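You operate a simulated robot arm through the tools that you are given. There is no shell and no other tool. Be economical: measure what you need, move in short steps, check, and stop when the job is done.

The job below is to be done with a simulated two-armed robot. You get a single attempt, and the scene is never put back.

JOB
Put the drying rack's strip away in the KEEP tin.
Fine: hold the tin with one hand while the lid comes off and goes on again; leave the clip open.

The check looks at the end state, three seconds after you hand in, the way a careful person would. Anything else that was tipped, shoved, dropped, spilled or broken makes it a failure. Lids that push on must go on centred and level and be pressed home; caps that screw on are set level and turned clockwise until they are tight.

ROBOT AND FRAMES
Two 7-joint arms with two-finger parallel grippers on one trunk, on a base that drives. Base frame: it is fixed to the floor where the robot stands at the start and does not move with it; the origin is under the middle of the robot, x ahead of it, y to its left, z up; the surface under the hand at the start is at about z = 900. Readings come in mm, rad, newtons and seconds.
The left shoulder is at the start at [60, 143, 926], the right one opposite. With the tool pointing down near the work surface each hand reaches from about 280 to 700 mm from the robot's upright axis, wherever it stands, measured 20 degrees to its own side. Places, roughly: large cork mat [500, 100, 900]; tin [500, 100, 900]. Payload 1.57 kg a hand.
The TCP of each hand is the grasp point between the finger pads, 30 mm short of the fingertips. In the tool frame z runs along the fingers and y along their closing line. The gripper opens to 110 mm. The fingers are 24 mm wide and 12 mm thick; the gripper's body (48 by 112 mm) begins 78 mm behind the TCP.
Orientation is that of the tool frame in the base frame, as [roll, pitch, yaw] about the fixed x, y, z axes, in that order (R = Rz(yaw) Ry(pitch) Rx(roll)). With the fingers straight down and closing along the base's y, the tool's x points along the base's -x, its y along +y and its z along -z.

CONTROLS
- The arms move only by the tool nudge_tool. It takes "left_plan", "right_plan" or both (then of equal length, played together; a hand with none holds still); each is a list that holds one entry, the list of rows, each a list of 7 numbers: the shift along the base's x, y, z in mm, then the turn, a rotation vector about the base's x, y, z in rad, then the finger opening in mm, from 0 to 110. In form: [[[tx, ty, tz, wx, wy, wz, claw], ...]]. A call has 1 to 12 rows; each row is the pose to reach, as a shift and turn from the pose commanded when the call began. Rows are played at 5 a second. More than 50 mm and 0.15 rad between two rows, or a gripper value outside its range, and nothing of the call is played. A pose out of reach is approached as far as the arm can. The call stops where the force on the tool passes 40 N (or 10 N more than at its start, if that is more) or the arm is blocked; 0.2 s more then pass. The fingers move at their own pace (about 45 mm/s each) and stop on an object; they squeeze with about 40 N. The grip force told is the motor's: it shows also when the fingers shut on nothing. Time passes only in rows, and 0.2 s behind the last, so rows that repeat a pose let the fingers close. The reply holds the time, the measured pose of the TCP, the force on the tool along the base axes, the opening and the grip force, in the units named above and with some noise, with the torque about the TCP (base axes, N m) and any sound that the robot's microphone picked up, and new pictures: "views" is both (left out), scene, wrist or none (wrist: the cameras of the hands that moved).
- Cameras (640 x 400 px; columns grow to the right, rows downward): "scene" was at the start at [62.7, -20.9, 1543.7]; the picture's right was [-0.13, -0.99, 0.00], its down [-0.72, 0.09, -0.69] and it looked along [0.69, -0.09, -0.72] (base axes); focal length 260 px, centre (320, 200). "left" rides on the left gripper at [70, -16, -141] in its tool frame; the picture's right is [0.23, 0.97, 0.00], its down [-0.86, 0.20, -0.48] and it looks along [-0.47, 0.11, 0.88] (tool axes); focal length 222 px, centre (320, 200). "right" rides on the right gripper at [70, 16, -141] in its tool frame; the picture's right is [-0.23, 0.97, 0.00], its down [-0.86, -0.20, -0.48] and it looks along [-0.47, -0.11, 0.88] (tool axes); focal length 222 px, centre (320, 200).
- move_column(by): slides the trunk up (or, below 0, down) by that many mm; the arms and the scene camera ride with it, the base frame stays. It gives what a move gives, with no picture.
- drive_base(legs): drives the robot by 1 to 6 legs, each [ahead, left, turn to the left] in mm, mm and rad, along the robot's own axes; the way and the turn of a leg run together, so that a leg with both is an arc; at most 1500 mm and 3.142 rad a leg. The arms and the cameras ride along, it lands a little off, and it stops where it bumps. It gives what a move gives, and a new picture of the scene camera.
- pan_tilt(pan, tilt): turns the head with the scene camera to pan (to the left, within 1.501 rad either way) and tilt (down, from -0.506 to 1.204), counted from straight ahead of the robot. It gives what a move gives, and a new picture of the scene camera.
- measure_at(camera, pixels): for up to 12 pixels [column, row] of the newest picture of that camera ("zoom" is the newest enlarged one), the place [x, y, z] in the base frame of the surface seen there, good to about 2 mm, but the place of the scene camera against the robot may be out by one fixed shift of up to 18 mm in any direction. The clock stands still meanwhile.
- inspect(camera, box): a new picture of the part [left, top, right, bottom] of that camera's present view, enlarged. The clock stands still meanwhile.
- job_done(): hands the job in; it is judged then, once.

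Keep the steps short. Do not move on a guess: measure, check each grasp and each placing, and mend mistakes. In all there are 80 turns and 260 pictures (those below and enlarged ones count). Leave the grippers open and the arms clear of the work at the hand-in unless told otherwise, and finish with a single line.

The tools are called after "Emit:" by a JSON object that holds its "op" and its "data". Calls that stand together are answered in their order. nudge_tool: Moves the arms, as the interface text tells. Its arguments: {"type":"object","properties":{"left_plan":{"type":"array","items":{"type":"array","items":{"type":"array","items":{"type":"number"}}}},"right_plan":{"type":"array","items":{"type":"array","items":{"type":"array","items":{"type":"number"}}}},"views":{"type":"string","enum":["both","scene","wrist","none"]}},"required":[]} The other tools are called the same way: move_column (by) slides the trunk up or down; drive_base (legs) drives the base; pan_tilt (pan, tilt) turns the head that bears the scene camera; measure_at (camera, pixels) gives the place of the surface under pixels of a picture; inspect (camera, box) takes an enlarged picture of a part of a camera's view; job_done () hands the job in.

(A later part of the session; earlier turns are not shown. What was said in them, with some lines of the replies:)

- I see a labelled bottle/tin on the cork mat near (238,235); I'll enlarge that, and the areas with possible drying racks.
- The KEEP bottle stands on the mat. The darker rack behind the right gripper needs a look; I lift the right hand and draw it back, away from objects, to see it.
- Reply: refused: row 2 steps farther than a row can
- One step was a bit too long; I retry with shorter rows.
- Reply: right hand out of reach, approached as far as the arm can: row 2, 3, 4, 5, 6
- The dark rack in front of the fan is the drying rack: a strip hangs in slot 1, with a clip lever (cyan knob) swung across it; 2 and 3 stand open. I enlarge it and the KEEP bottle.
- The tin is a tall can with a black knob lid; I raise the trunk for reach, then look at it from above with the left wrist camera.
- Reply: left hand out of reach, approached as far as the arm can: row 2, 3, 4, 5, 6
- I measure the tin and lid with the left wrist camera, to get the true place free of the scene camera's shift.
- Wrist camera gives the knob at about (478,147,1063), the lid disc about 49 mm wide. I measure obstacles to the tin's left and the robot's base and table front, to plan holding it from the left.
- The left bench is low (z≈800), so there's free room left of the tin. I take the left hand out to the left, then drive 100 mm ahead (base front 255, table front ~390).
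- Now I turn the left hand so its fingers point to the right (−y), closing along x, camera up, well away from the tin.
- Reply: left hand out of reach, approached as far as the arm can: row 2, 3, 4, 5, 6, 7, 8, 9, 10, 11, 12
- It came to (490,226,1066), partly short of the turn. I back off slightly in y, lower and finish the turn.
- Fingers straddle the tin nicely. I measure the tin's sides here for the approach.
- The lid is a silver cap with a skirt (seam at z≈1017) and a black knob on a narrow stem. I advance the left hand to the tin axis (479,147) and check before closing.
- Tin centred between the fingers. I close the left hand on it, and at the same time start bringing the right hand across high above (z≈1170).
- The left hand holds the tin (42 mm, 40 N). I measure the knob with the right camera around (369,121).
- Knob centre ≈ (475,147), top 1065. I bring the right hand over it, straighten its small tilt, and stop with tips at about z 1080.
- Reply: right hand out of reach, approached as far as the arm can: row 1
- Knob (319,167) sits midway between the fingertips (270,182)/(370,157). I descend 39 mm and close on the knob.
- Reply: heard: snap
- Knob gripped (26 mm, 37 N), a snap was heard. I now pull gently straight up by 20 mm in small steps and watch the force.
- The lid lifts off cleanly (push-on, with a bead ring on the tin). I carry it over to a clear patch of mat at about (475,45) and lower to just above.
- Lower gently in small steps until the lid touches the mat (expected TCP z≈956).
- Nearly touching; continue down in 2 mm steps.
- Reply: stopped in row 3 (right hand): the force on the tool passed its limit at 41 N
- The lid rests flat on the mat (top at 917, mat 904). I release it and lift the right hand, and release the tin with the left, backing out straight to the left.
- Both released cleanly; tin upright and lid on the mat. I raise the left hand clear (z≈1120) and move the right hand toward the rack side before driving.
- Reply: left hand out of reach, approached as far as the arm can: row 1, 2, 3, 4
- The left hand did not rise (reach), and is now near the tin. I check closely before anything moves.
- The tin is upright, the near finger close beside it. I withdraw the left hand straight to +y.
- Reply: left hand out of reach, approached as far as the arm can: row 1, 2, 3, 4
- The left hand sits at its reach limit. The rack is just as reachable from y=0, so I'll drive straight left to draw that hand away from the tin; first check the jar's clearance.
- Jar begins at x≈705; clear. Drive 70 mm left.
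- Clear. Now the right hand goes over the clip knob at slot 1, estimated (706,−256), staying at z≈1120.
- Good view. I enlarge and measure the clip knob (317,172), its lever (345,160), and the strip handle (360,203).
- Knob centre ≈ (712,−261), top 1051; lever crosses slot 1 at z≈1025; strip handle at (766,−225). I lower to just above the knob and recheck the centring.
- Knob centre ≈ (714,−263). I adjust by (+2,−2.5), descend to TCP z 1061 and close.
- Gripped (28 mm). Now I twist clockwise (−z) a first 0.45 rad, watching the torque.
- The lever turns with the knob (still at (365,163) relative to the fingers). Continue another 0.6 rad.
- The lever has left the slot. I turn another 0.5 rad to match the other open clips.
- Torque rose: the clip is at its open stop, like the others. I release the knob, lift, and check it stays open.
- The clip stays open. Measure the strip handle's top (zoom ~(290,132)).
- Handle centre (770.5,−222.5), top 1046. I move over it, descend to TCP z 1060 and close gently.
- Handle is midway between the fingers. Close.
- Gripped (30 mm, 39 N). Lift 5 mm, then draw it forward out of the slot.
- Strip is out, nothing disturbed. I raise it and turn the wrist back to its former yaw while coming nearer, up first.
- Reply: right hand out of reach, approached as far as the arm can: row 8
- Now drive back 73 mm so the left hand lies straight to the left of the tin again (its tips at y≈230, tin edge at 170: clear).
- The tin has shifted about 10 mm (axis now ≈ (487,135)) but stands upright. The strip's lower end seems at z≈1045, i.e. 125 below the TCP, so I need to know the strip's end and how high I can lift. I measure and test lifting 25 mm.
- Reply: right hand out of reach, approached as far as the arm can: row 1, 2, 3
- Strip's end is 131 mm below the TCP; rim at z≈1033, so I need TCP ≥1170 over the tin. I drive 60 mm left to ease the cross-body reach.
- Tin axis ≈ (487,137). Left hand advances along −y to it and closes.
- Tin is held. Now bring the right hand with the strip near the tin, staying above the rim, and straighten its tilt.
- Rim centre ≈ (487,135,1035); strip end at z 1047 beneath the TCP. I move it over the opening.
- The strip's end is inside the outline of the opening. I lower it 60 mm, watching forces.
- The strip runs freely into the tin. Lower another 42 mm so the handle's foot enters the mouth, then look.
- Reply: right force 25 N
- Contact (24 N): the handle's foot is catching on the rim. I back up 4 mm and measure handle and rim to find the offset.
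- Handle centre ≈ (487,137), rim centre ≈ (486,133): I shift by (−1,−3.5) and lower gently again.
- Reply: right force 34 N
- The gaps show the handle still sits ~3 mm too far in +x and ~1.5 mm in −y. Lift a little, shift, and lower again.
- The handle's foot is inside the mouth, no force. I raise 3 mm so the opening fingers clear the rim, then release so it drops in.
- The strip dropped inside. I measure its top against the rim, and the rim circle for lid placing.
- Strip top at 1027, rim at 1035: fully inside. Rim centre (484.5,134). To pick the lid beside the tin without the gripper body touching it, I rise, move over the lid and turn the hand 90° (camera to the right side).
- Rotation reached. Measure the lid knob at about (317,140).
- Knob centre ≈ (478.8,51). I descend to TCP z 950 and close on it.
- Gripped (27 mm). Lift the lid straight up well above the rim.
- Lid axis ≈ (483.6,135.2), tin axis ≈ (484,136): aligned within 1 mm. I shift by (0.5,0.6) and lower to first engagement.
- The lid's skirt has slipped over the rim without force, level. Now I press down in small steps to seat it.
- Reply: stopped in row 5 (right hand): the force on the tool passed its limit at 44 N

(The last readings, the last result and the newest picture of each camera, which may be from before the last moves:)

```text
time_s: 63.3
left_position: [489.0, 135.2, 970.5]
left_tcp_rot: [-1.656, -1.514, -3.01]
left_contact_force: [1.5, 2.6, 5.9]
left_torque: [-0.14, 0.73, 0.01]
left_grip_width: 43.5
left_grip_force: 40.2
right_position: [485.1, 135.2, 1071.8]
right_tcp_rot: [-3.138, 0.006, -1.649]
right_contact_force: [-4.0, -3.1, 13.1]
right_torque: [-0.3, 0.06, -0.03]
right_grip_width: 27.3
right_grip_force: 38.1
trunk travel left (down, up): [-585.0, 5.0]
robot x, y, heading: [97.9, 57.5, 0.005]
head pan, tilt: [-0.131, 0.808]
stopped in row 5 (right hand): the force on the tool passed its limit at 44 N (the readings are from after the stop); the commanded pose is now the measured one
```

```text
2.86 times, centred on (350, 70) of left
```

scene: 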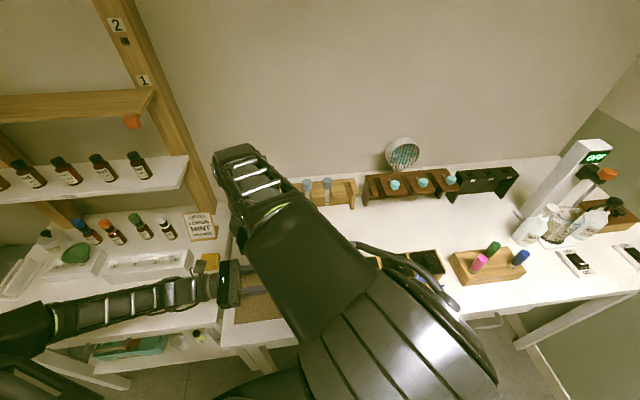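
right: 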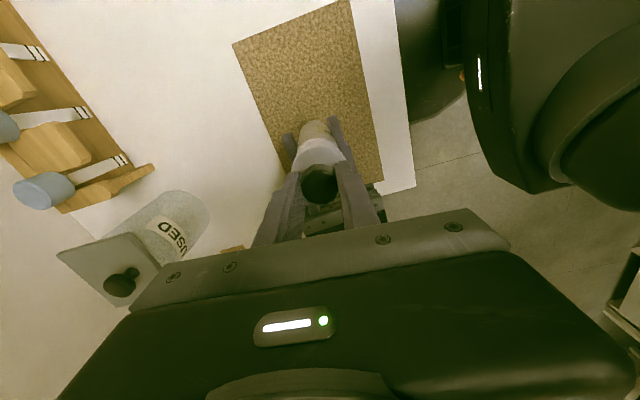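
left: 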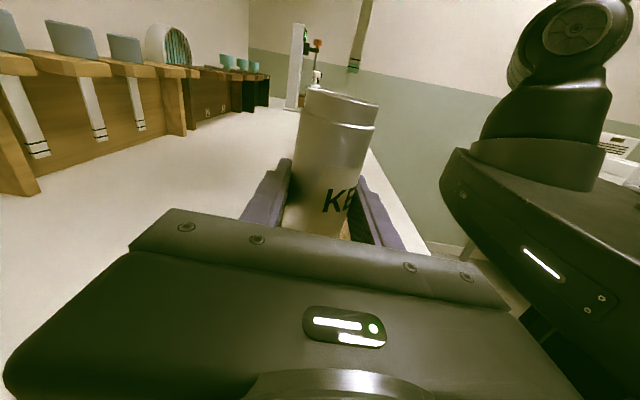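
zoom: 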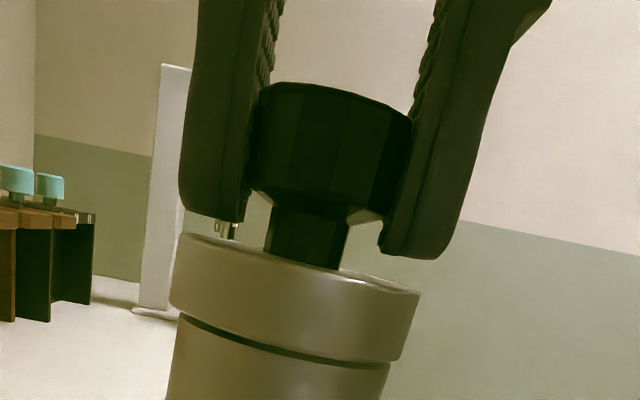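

44 N reached with the skirt apparently down at the bead. I check how far home: lid top should be z≈1037–1038 and level.

Emit:
{"op": "measure_at", "data": {"camera": "zoom", "pixels": [[180, 238], [220, 250], [360, 285], [410, 293], [200, 315], [300, 345], [390, 355], [300, 362], [370, 280], [230, 335]]}}

Emit:
{"op": "inspect", "data": {"camera": "left", "box": [290, 60, 410, 140]}}

```text
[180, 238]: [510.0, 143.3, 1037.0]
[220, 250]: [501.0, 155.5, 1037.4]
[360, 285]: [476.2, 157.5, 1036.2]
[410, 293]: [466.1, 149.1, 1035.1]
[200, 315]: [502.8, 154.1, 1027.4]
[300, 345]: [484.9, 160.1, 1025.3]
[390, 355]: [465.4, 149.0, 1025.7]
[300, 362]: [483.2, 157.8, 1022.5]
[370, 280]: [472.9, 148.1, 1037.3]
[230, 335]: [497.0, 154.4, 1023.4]
```

```text
5.00 times, centred on (350, 100) of left
```

zoom: 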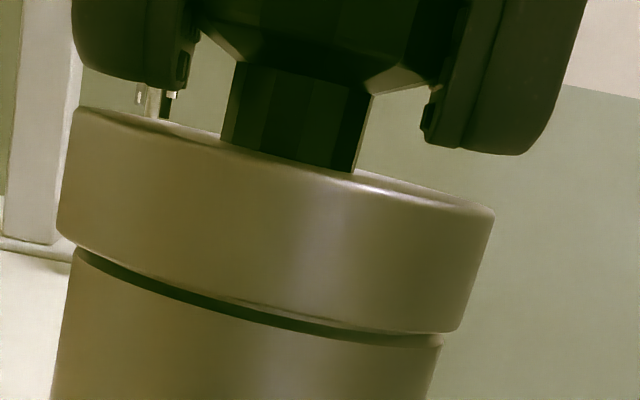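

Lid top is at 1037, as at the start. I press once more to be sure it is home and listen for the snap.

Emit:
{"op": "nudge_tool", "data": {"right_plan": [[[0, 0, -2, 0, 0, 0, 20], [0, 0, -4, 0, 0, 0, 20], [0, 0, -6, 0, 0, 0, 20], [0, 0, -8, 0, 0, 0, 20]]], "views": "none"}}

Emit:
{"op": "inspect", "data": {"camera": "left", "box": [290, 60, 410, 140]}}

Emit:
{"op": "measure_at", "data": {"camera": "zoom", "pixels": [[80, 115], [200, 145], [420, 195], [480, 210], [100, 240], [300, 305], [420, 325]]}}

```text
time_s: 63.8
left_position: [488.8, 136.8, 970.4]
left_tcp_rot: [-1.66, -1.516, -3.002]
left_contact_force: [0.9, 2.4, 8.6]
left_torque: [-0.14, 0.95, -0.01]
left_grip_width: 43.5
left_grip_force: 39.3
right_position: [485.5, 133.9, 1072.5]
right_tcp_rot: [-3.134, 0.008, -1.65]
right_contact_force: [-4.1, -4.5, 16.5]
right_torque: [-0.41, 0.17, 0.01]
right_grip_width: 27.1
right_grip_force: 37.6
trunk travel left (down, up): [-585.0, 5.0]
robot x, y, heading: [100.5, 58.1, 0.002]
head pan, tilt: [-0.131, 0.808]
stopped in row 2 (right hand): the force on the tool passed its limit at 44 N (the readings are from after the stop); the commanded pose is now the measured one
```

```text
5.00 times, centred on (350, 100) of left
```

zoom: 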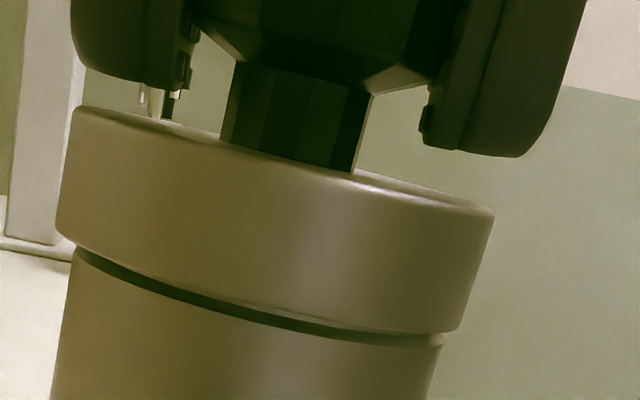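

```text
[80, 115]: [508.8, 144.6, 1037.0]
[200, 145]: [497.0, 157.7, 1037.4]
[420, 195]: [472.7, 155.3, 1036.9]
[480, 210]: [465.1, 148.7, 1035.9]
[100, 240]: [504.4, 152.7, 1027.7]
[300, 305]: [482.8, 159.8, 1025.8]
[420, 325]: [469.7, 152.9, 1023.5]
```

44 N again without movement: it seems home. I release the knob, rise and look at the lid freely, then press on the knob's top with closed fingers to be sure.

Emit:
{"op": "nudge_tool", "data": {"right_plan": [[[0, 0, 1, 0, 0, 0, 40], [0, 0, 1, 0, 0, 0, 60], [0, 0, 2, 0, 0, 0, 60], [0, 0, 25, 0, 0, 0, 60], [0, 0, 50, 0, 0, 0, 40], [0, 0, 50, 0, 0, 0, 10], [0, 0, 50, 0, 0, 0, 0], [0, 0, 50, 0, 0, 0, 0]]], "views": "none"}}

Emit:
{"op": "inspect", "data": {"camera": "left", "box": [250, 0, 450, 140]}}

Emit:
{"op": "measure_at", "data": {"camera": "zoom", "pixels": [[190, 240], [250, 258], [330, 275], [390, 290], [195, 305], [300, 340], [395, 350], [340, 105], [290, 100], [390, 115]]}}

Emit:
{"op": "inspect", "data": {"camera": "right", "box": [260, 90, 380, 210]}}

Emit:
{"op": "measure_at", "data": {"camera": "zoom", "pixels": [[300, 200], [280, 150], [330, 240], [260, 200], [350, 180]]}}

```text
time_s: 65.6
left_position: [488.6, 136.8, 969.4]
left_tcp_rot: [-1.712, -1.514, -2.95]
left_contact_force: [-5.3, -1.9, 12.3]
left_torque: [-0.17, 0.6, 0.01]
left_grip_width: 43.4
left_grip_force: 40.6
right_position: [486.1, 133.4, 1119.9]
right_tcp_rot: [-3.134, 0.008, -1.651]
right_contact_force: [0.2, -0.1, 0.2]
right_torque: [0.01, 0.0, -0.01]
right_grip_width: 0.3
right_grip_force: 13.3
trunk travel left (down, up): [-585.0, 5.0]
robot x, y, heading: [103.0, 56.9, 0.005]
head pan, tilt: [-0.131, 0.808]
heard: snap
```

```text
2.86 times, centred on (350, 70) of left
```

zoom: 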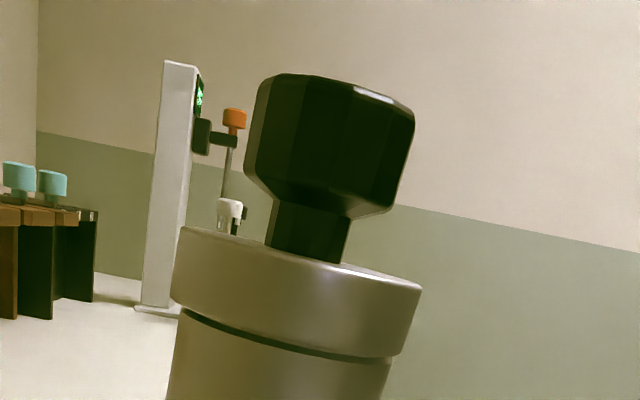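

```text
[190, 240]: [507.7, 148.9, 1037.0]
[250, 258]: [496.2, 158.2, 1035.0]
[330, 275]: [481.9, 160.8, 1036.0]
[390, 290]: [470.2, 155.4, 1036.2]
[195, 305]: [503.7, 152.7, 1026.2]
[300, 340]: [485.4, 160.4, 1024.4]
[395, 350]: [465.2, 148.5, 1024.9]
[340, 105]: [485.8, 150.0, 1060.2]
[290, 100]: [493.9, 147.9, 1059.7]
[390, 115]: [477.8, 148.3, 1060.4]
```

```text
3.33 times, centred on (320, 150) of right
```

zoom: 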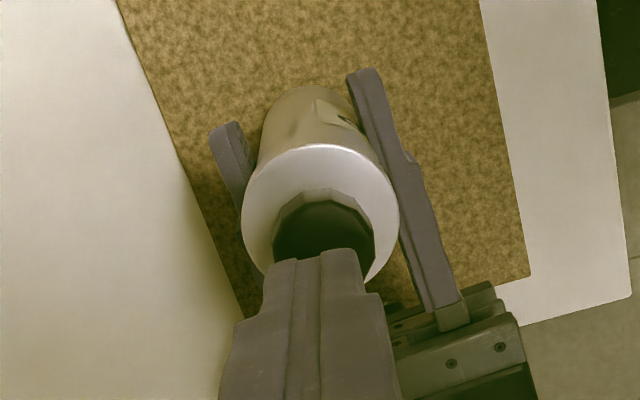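

```text
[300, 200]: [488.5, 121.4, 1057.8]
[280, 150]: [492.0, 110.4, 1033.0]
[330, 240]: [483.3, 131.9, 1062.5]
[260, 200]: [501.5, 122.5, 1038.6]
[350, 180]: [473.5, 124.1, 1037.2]
```

A snap sounded and the lid sits level (top ≈1036, skirt ≈1025). To be certain I press the knob's top with closed fingers (contact expected at TCP ≈1093).

Emit:
{"op": "nudge_tool", "data": {"right_plan": [[[-1, 2, -15, 0, 0, 0, 0], [-1, 2, -22, 0, 0, 0, 0], [-1, 2, -26, 0, 0, 0, 0], [-1, 2, -29, 0, 0, 0, 0], [-1, 2, -32, 0, 0, 0, 0], [-1, 2, -35, 0, 0, 0, 0], [-1, 2, -38, 0, 0, 0, 0]]], "views": "none"}}

Emit:
{"op": "inspect", "data": {"camera": "left", "box": [250, 0, 450, 140]}}

```text
time_s: 66.8
left_position: [489.1, 137.1, 969.1]
left_tcp_rot: [-1.729, -1.52, -2.93]
left_contact_force: [0.7, 1.5, 6.4]
left_torque: [-0.43, 1.11, 0.0]
left_grip_width: 43.4
left_grip_force: 40.4
right_position: [485.9, 136.4, 1094.4]
right_tcp_rot: [-3.129, 0.011, -1.648]
right_contact_force: [-4.9, -3.8, 18.5]
right_torque: [-0.21, 0.11, 0.04]
right_grip_width: 0.0
right_grip_force: 21.1
trunk travel left (down, up): [-585.0, 5.0]
robot x, y, heading: [101.0, 56.1, -0.002]
head pan, tilt: [-0.131, 0.808]
stopped in row 5 (right hand): the force on the tool passed its limit at 45 N (the readings are from after the stop); the commanded pose is now the measured one
```

```text
2.86 times, centred on (350, 70) of left
```

zoom: 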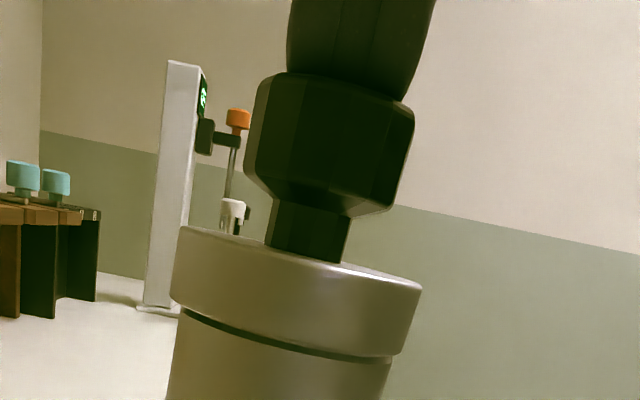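

Pressed with 45 N, no further movement; the skirt gap matches the original look. Right hand goes up and away; then the left hand opens slowly.

Emit:
{"op": "nudge_tool", "data": {"right_plan": [[[0, 0, 20, 0, 0, 0, 0], [0, 0, 50, 0, 0, 0, 0], [0, -40, 70, 0, 0, 0, 0], [0, -85, 75, 0, 0, 0, 20], [0, -130, 75, 0, 0, 0, 60], [0, -170, 75, 0, 0, 0, 90]]], "left_plan": [[[0, 0, 0, 0, 0, 0, 35], [0, 0, 0, 0, 0, 0, 35], [0, 0, 0, 0, 0, 0, 60], [0, 0, 0, 0, 0, 0, 90], [0, 0, 0, 0, 0, 0, 110], [0, 0, 0, 0, 0, 0, 110]]], "views": "both"}}

Emit:
{"op": "inspect", "data": {"camera": "left", "box": [250, 0, 450, 200]}}

```text
time_s: 68.2
left_position: [491.2, 135.7, 968.6]
left_tcp_rot: [-1.801, -1.516, -2.858]
left_contact_force: [0.5, 0.9, -0.5]
left_torque: [0.01, -0.01, 0.01]
left_grip_width: 110.1
left_grip_force: 0.0
right_position: [486.0, -33.9, 1165.6]
right_tcp_rot: [-3.129, 0.012, -1.647]
right_contact_force: [-0.3, 0.6, -0.9]
right_torque: [0.0, -0.02, -0.01]
right_grip_width: 63.9
right_grip_force: 0.1
trunk travel left (down, up): [-585.0, 5.0]
robot x, y, heading: [104.1, 54.3, 0.001]
head pan, tilt: [-0.131, 0.808]
```

scene: 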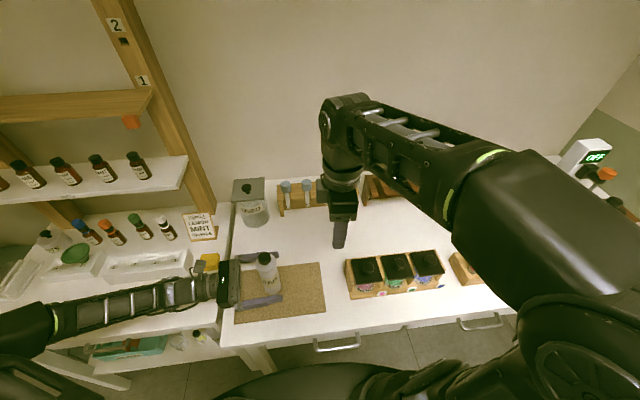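
right: 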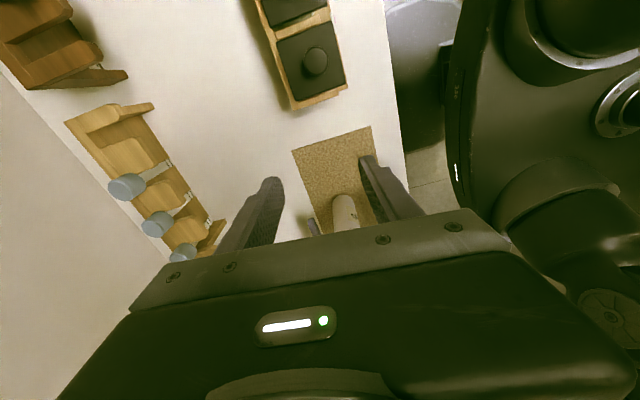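
left: 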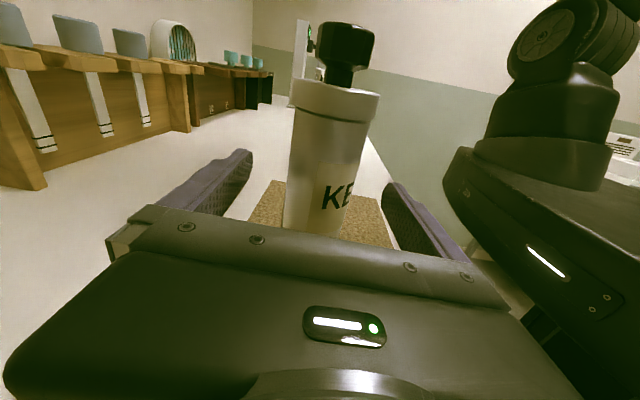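

```text
2.00 times, centred on (350, 100) of left
```

zoom: 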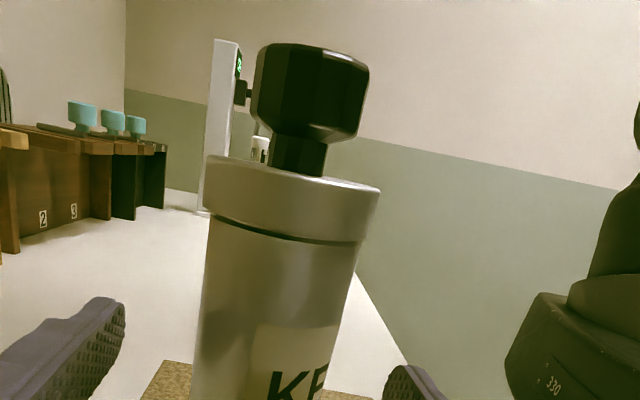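

The tin stands free with its lid on. The left hand backs out straight to +y, the right hand opens and goes further clear.

Emit:
{"op": "nudge_tool", "data": {"left_plan": [[[0, 25, 0, 0, 0, 0, 110], [0, 60, 0, 0, 0, 0, 110], [0, 100, 0, 0, 0, 0, 110], [0, 140, 0, 0, 0, 0, 110], [0, 170, 0, 0, 0, 0, 110]]], "right_plan": [[[0, -35, 0, 0, 0, 0, 110], [0, -70, 0, 0, 0, 0, 110], [0, -105, 0, 0, 0, 0, 110], [0, -140, 0, 0, 0, 0, 110], [0, -170, 0, 0, 0, 0, 110]]], "views": "both"}}

Emit:
{"op": "inspect", "data": {"camera": "left", "box": [240, 30, 420, 220]}}

Emit:
{"op": "inspect", "data": {"camera": "scene", "box": [220, 160, 480, 330]}}

```text
time_s: 69.4
left_position: [490.6, 307.6, 969.0]
left_tcp_rot: [-1.785, -1.516, -2.876]
left_contact_force: [0.1, 0.1, 0.2]
left_torque: [-0.02, -0.05, -0.02]
left_grip_width: 110.1
left_grip_force: 0.0
right_position: [486.2, -202.5, 1167.1]
right_tcp_rot: [-3.13, 0.012, -1.649]
right_contact_force: [0.3, 0.0, -0.1]
right_torque: [0.03, -0.03, -0.02]
right_grip_width: 110.2
right_grip_force: 0.1
trunk travel left (down, up): [-585.0, 5.0]
robot x, y, heading: [102.3, 57.2, -0.0]
head pan, tilt: [-0.131, 0.808]
```

scene: 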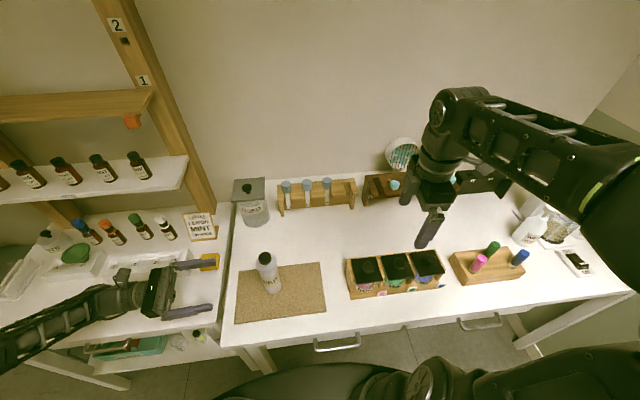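
right: 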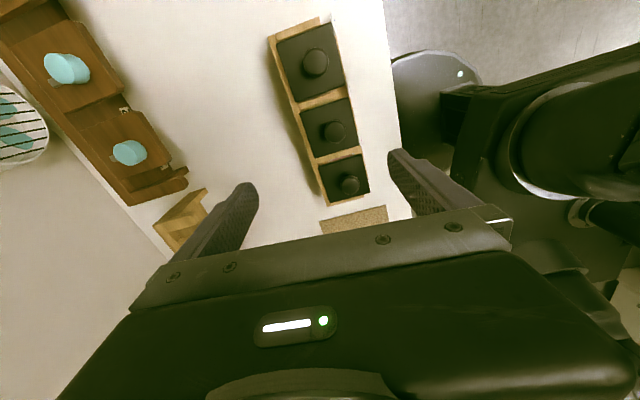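
left: 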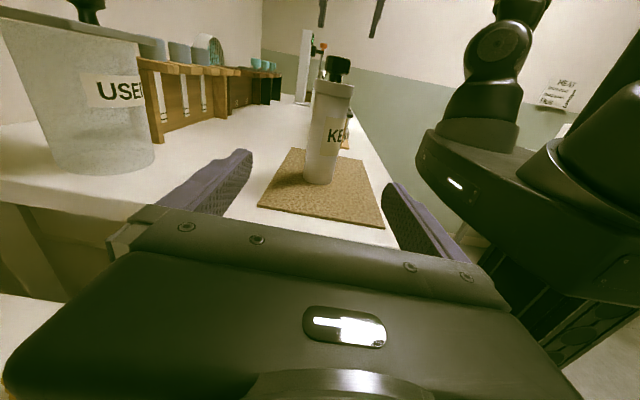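

```text
2.11 times, centred on (330, 125) of left
```

zoom: 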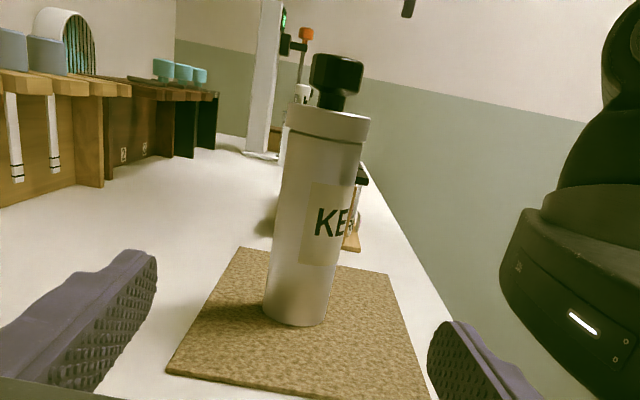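

```text
2.35 times, centred on (350, 245) of scene
```

zoom: 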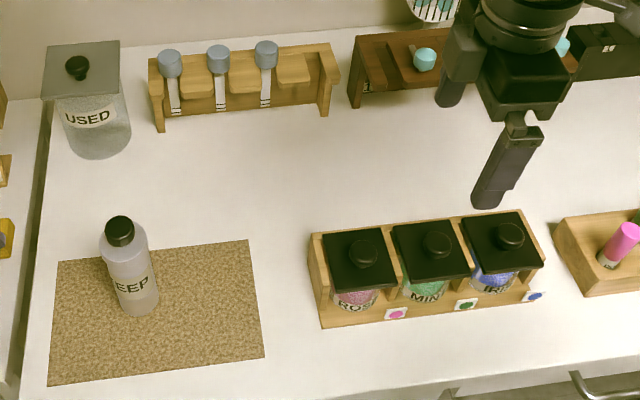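

Everything stands well. One close check of the lid seam.

Emit:
{"op": "inspect", "data": {"camera": "left", "box": [295, 50, 375, 110]}}

Emit:
{"op": "measure_at", "data": {"camera": "zoom", "pixels": [[195, 175], [300, 190], [400, 205], [190, 240], [300, 275], [400, 275]]}}

```text
6.67 times, centred on (335, 80) of left
```

zoom: 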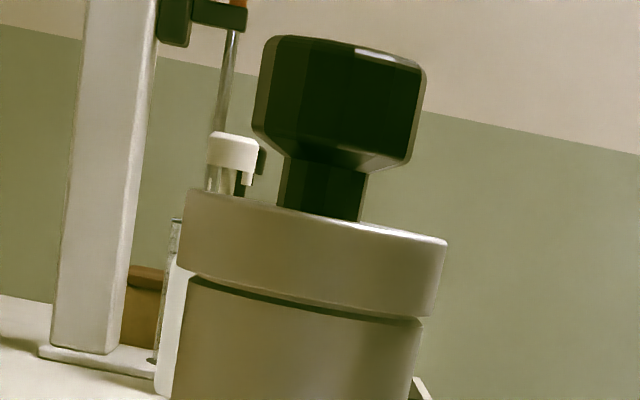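

```text
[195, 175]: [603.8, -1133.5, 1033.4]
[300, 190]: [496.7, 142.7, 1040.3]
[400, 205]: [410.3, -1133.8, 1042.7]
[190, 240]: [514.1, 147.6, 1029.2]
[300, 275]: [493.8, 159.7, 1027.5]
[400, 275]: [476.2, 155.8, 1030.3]
```

The seam looks the same as it did at the start: the lid is level and home, the clip is open, and both hands are clear. I hand in.

Emit:
{"op": "job_done", "data": {}}

```text
The job is handed in.
```

The drying rack's strip is inside the KEEP tin with the lid pressed back on level, slot 1's clip is left open, and the tin was held while the lid came off and went on; in between, a finger nudged it about 10 mm across its mat.
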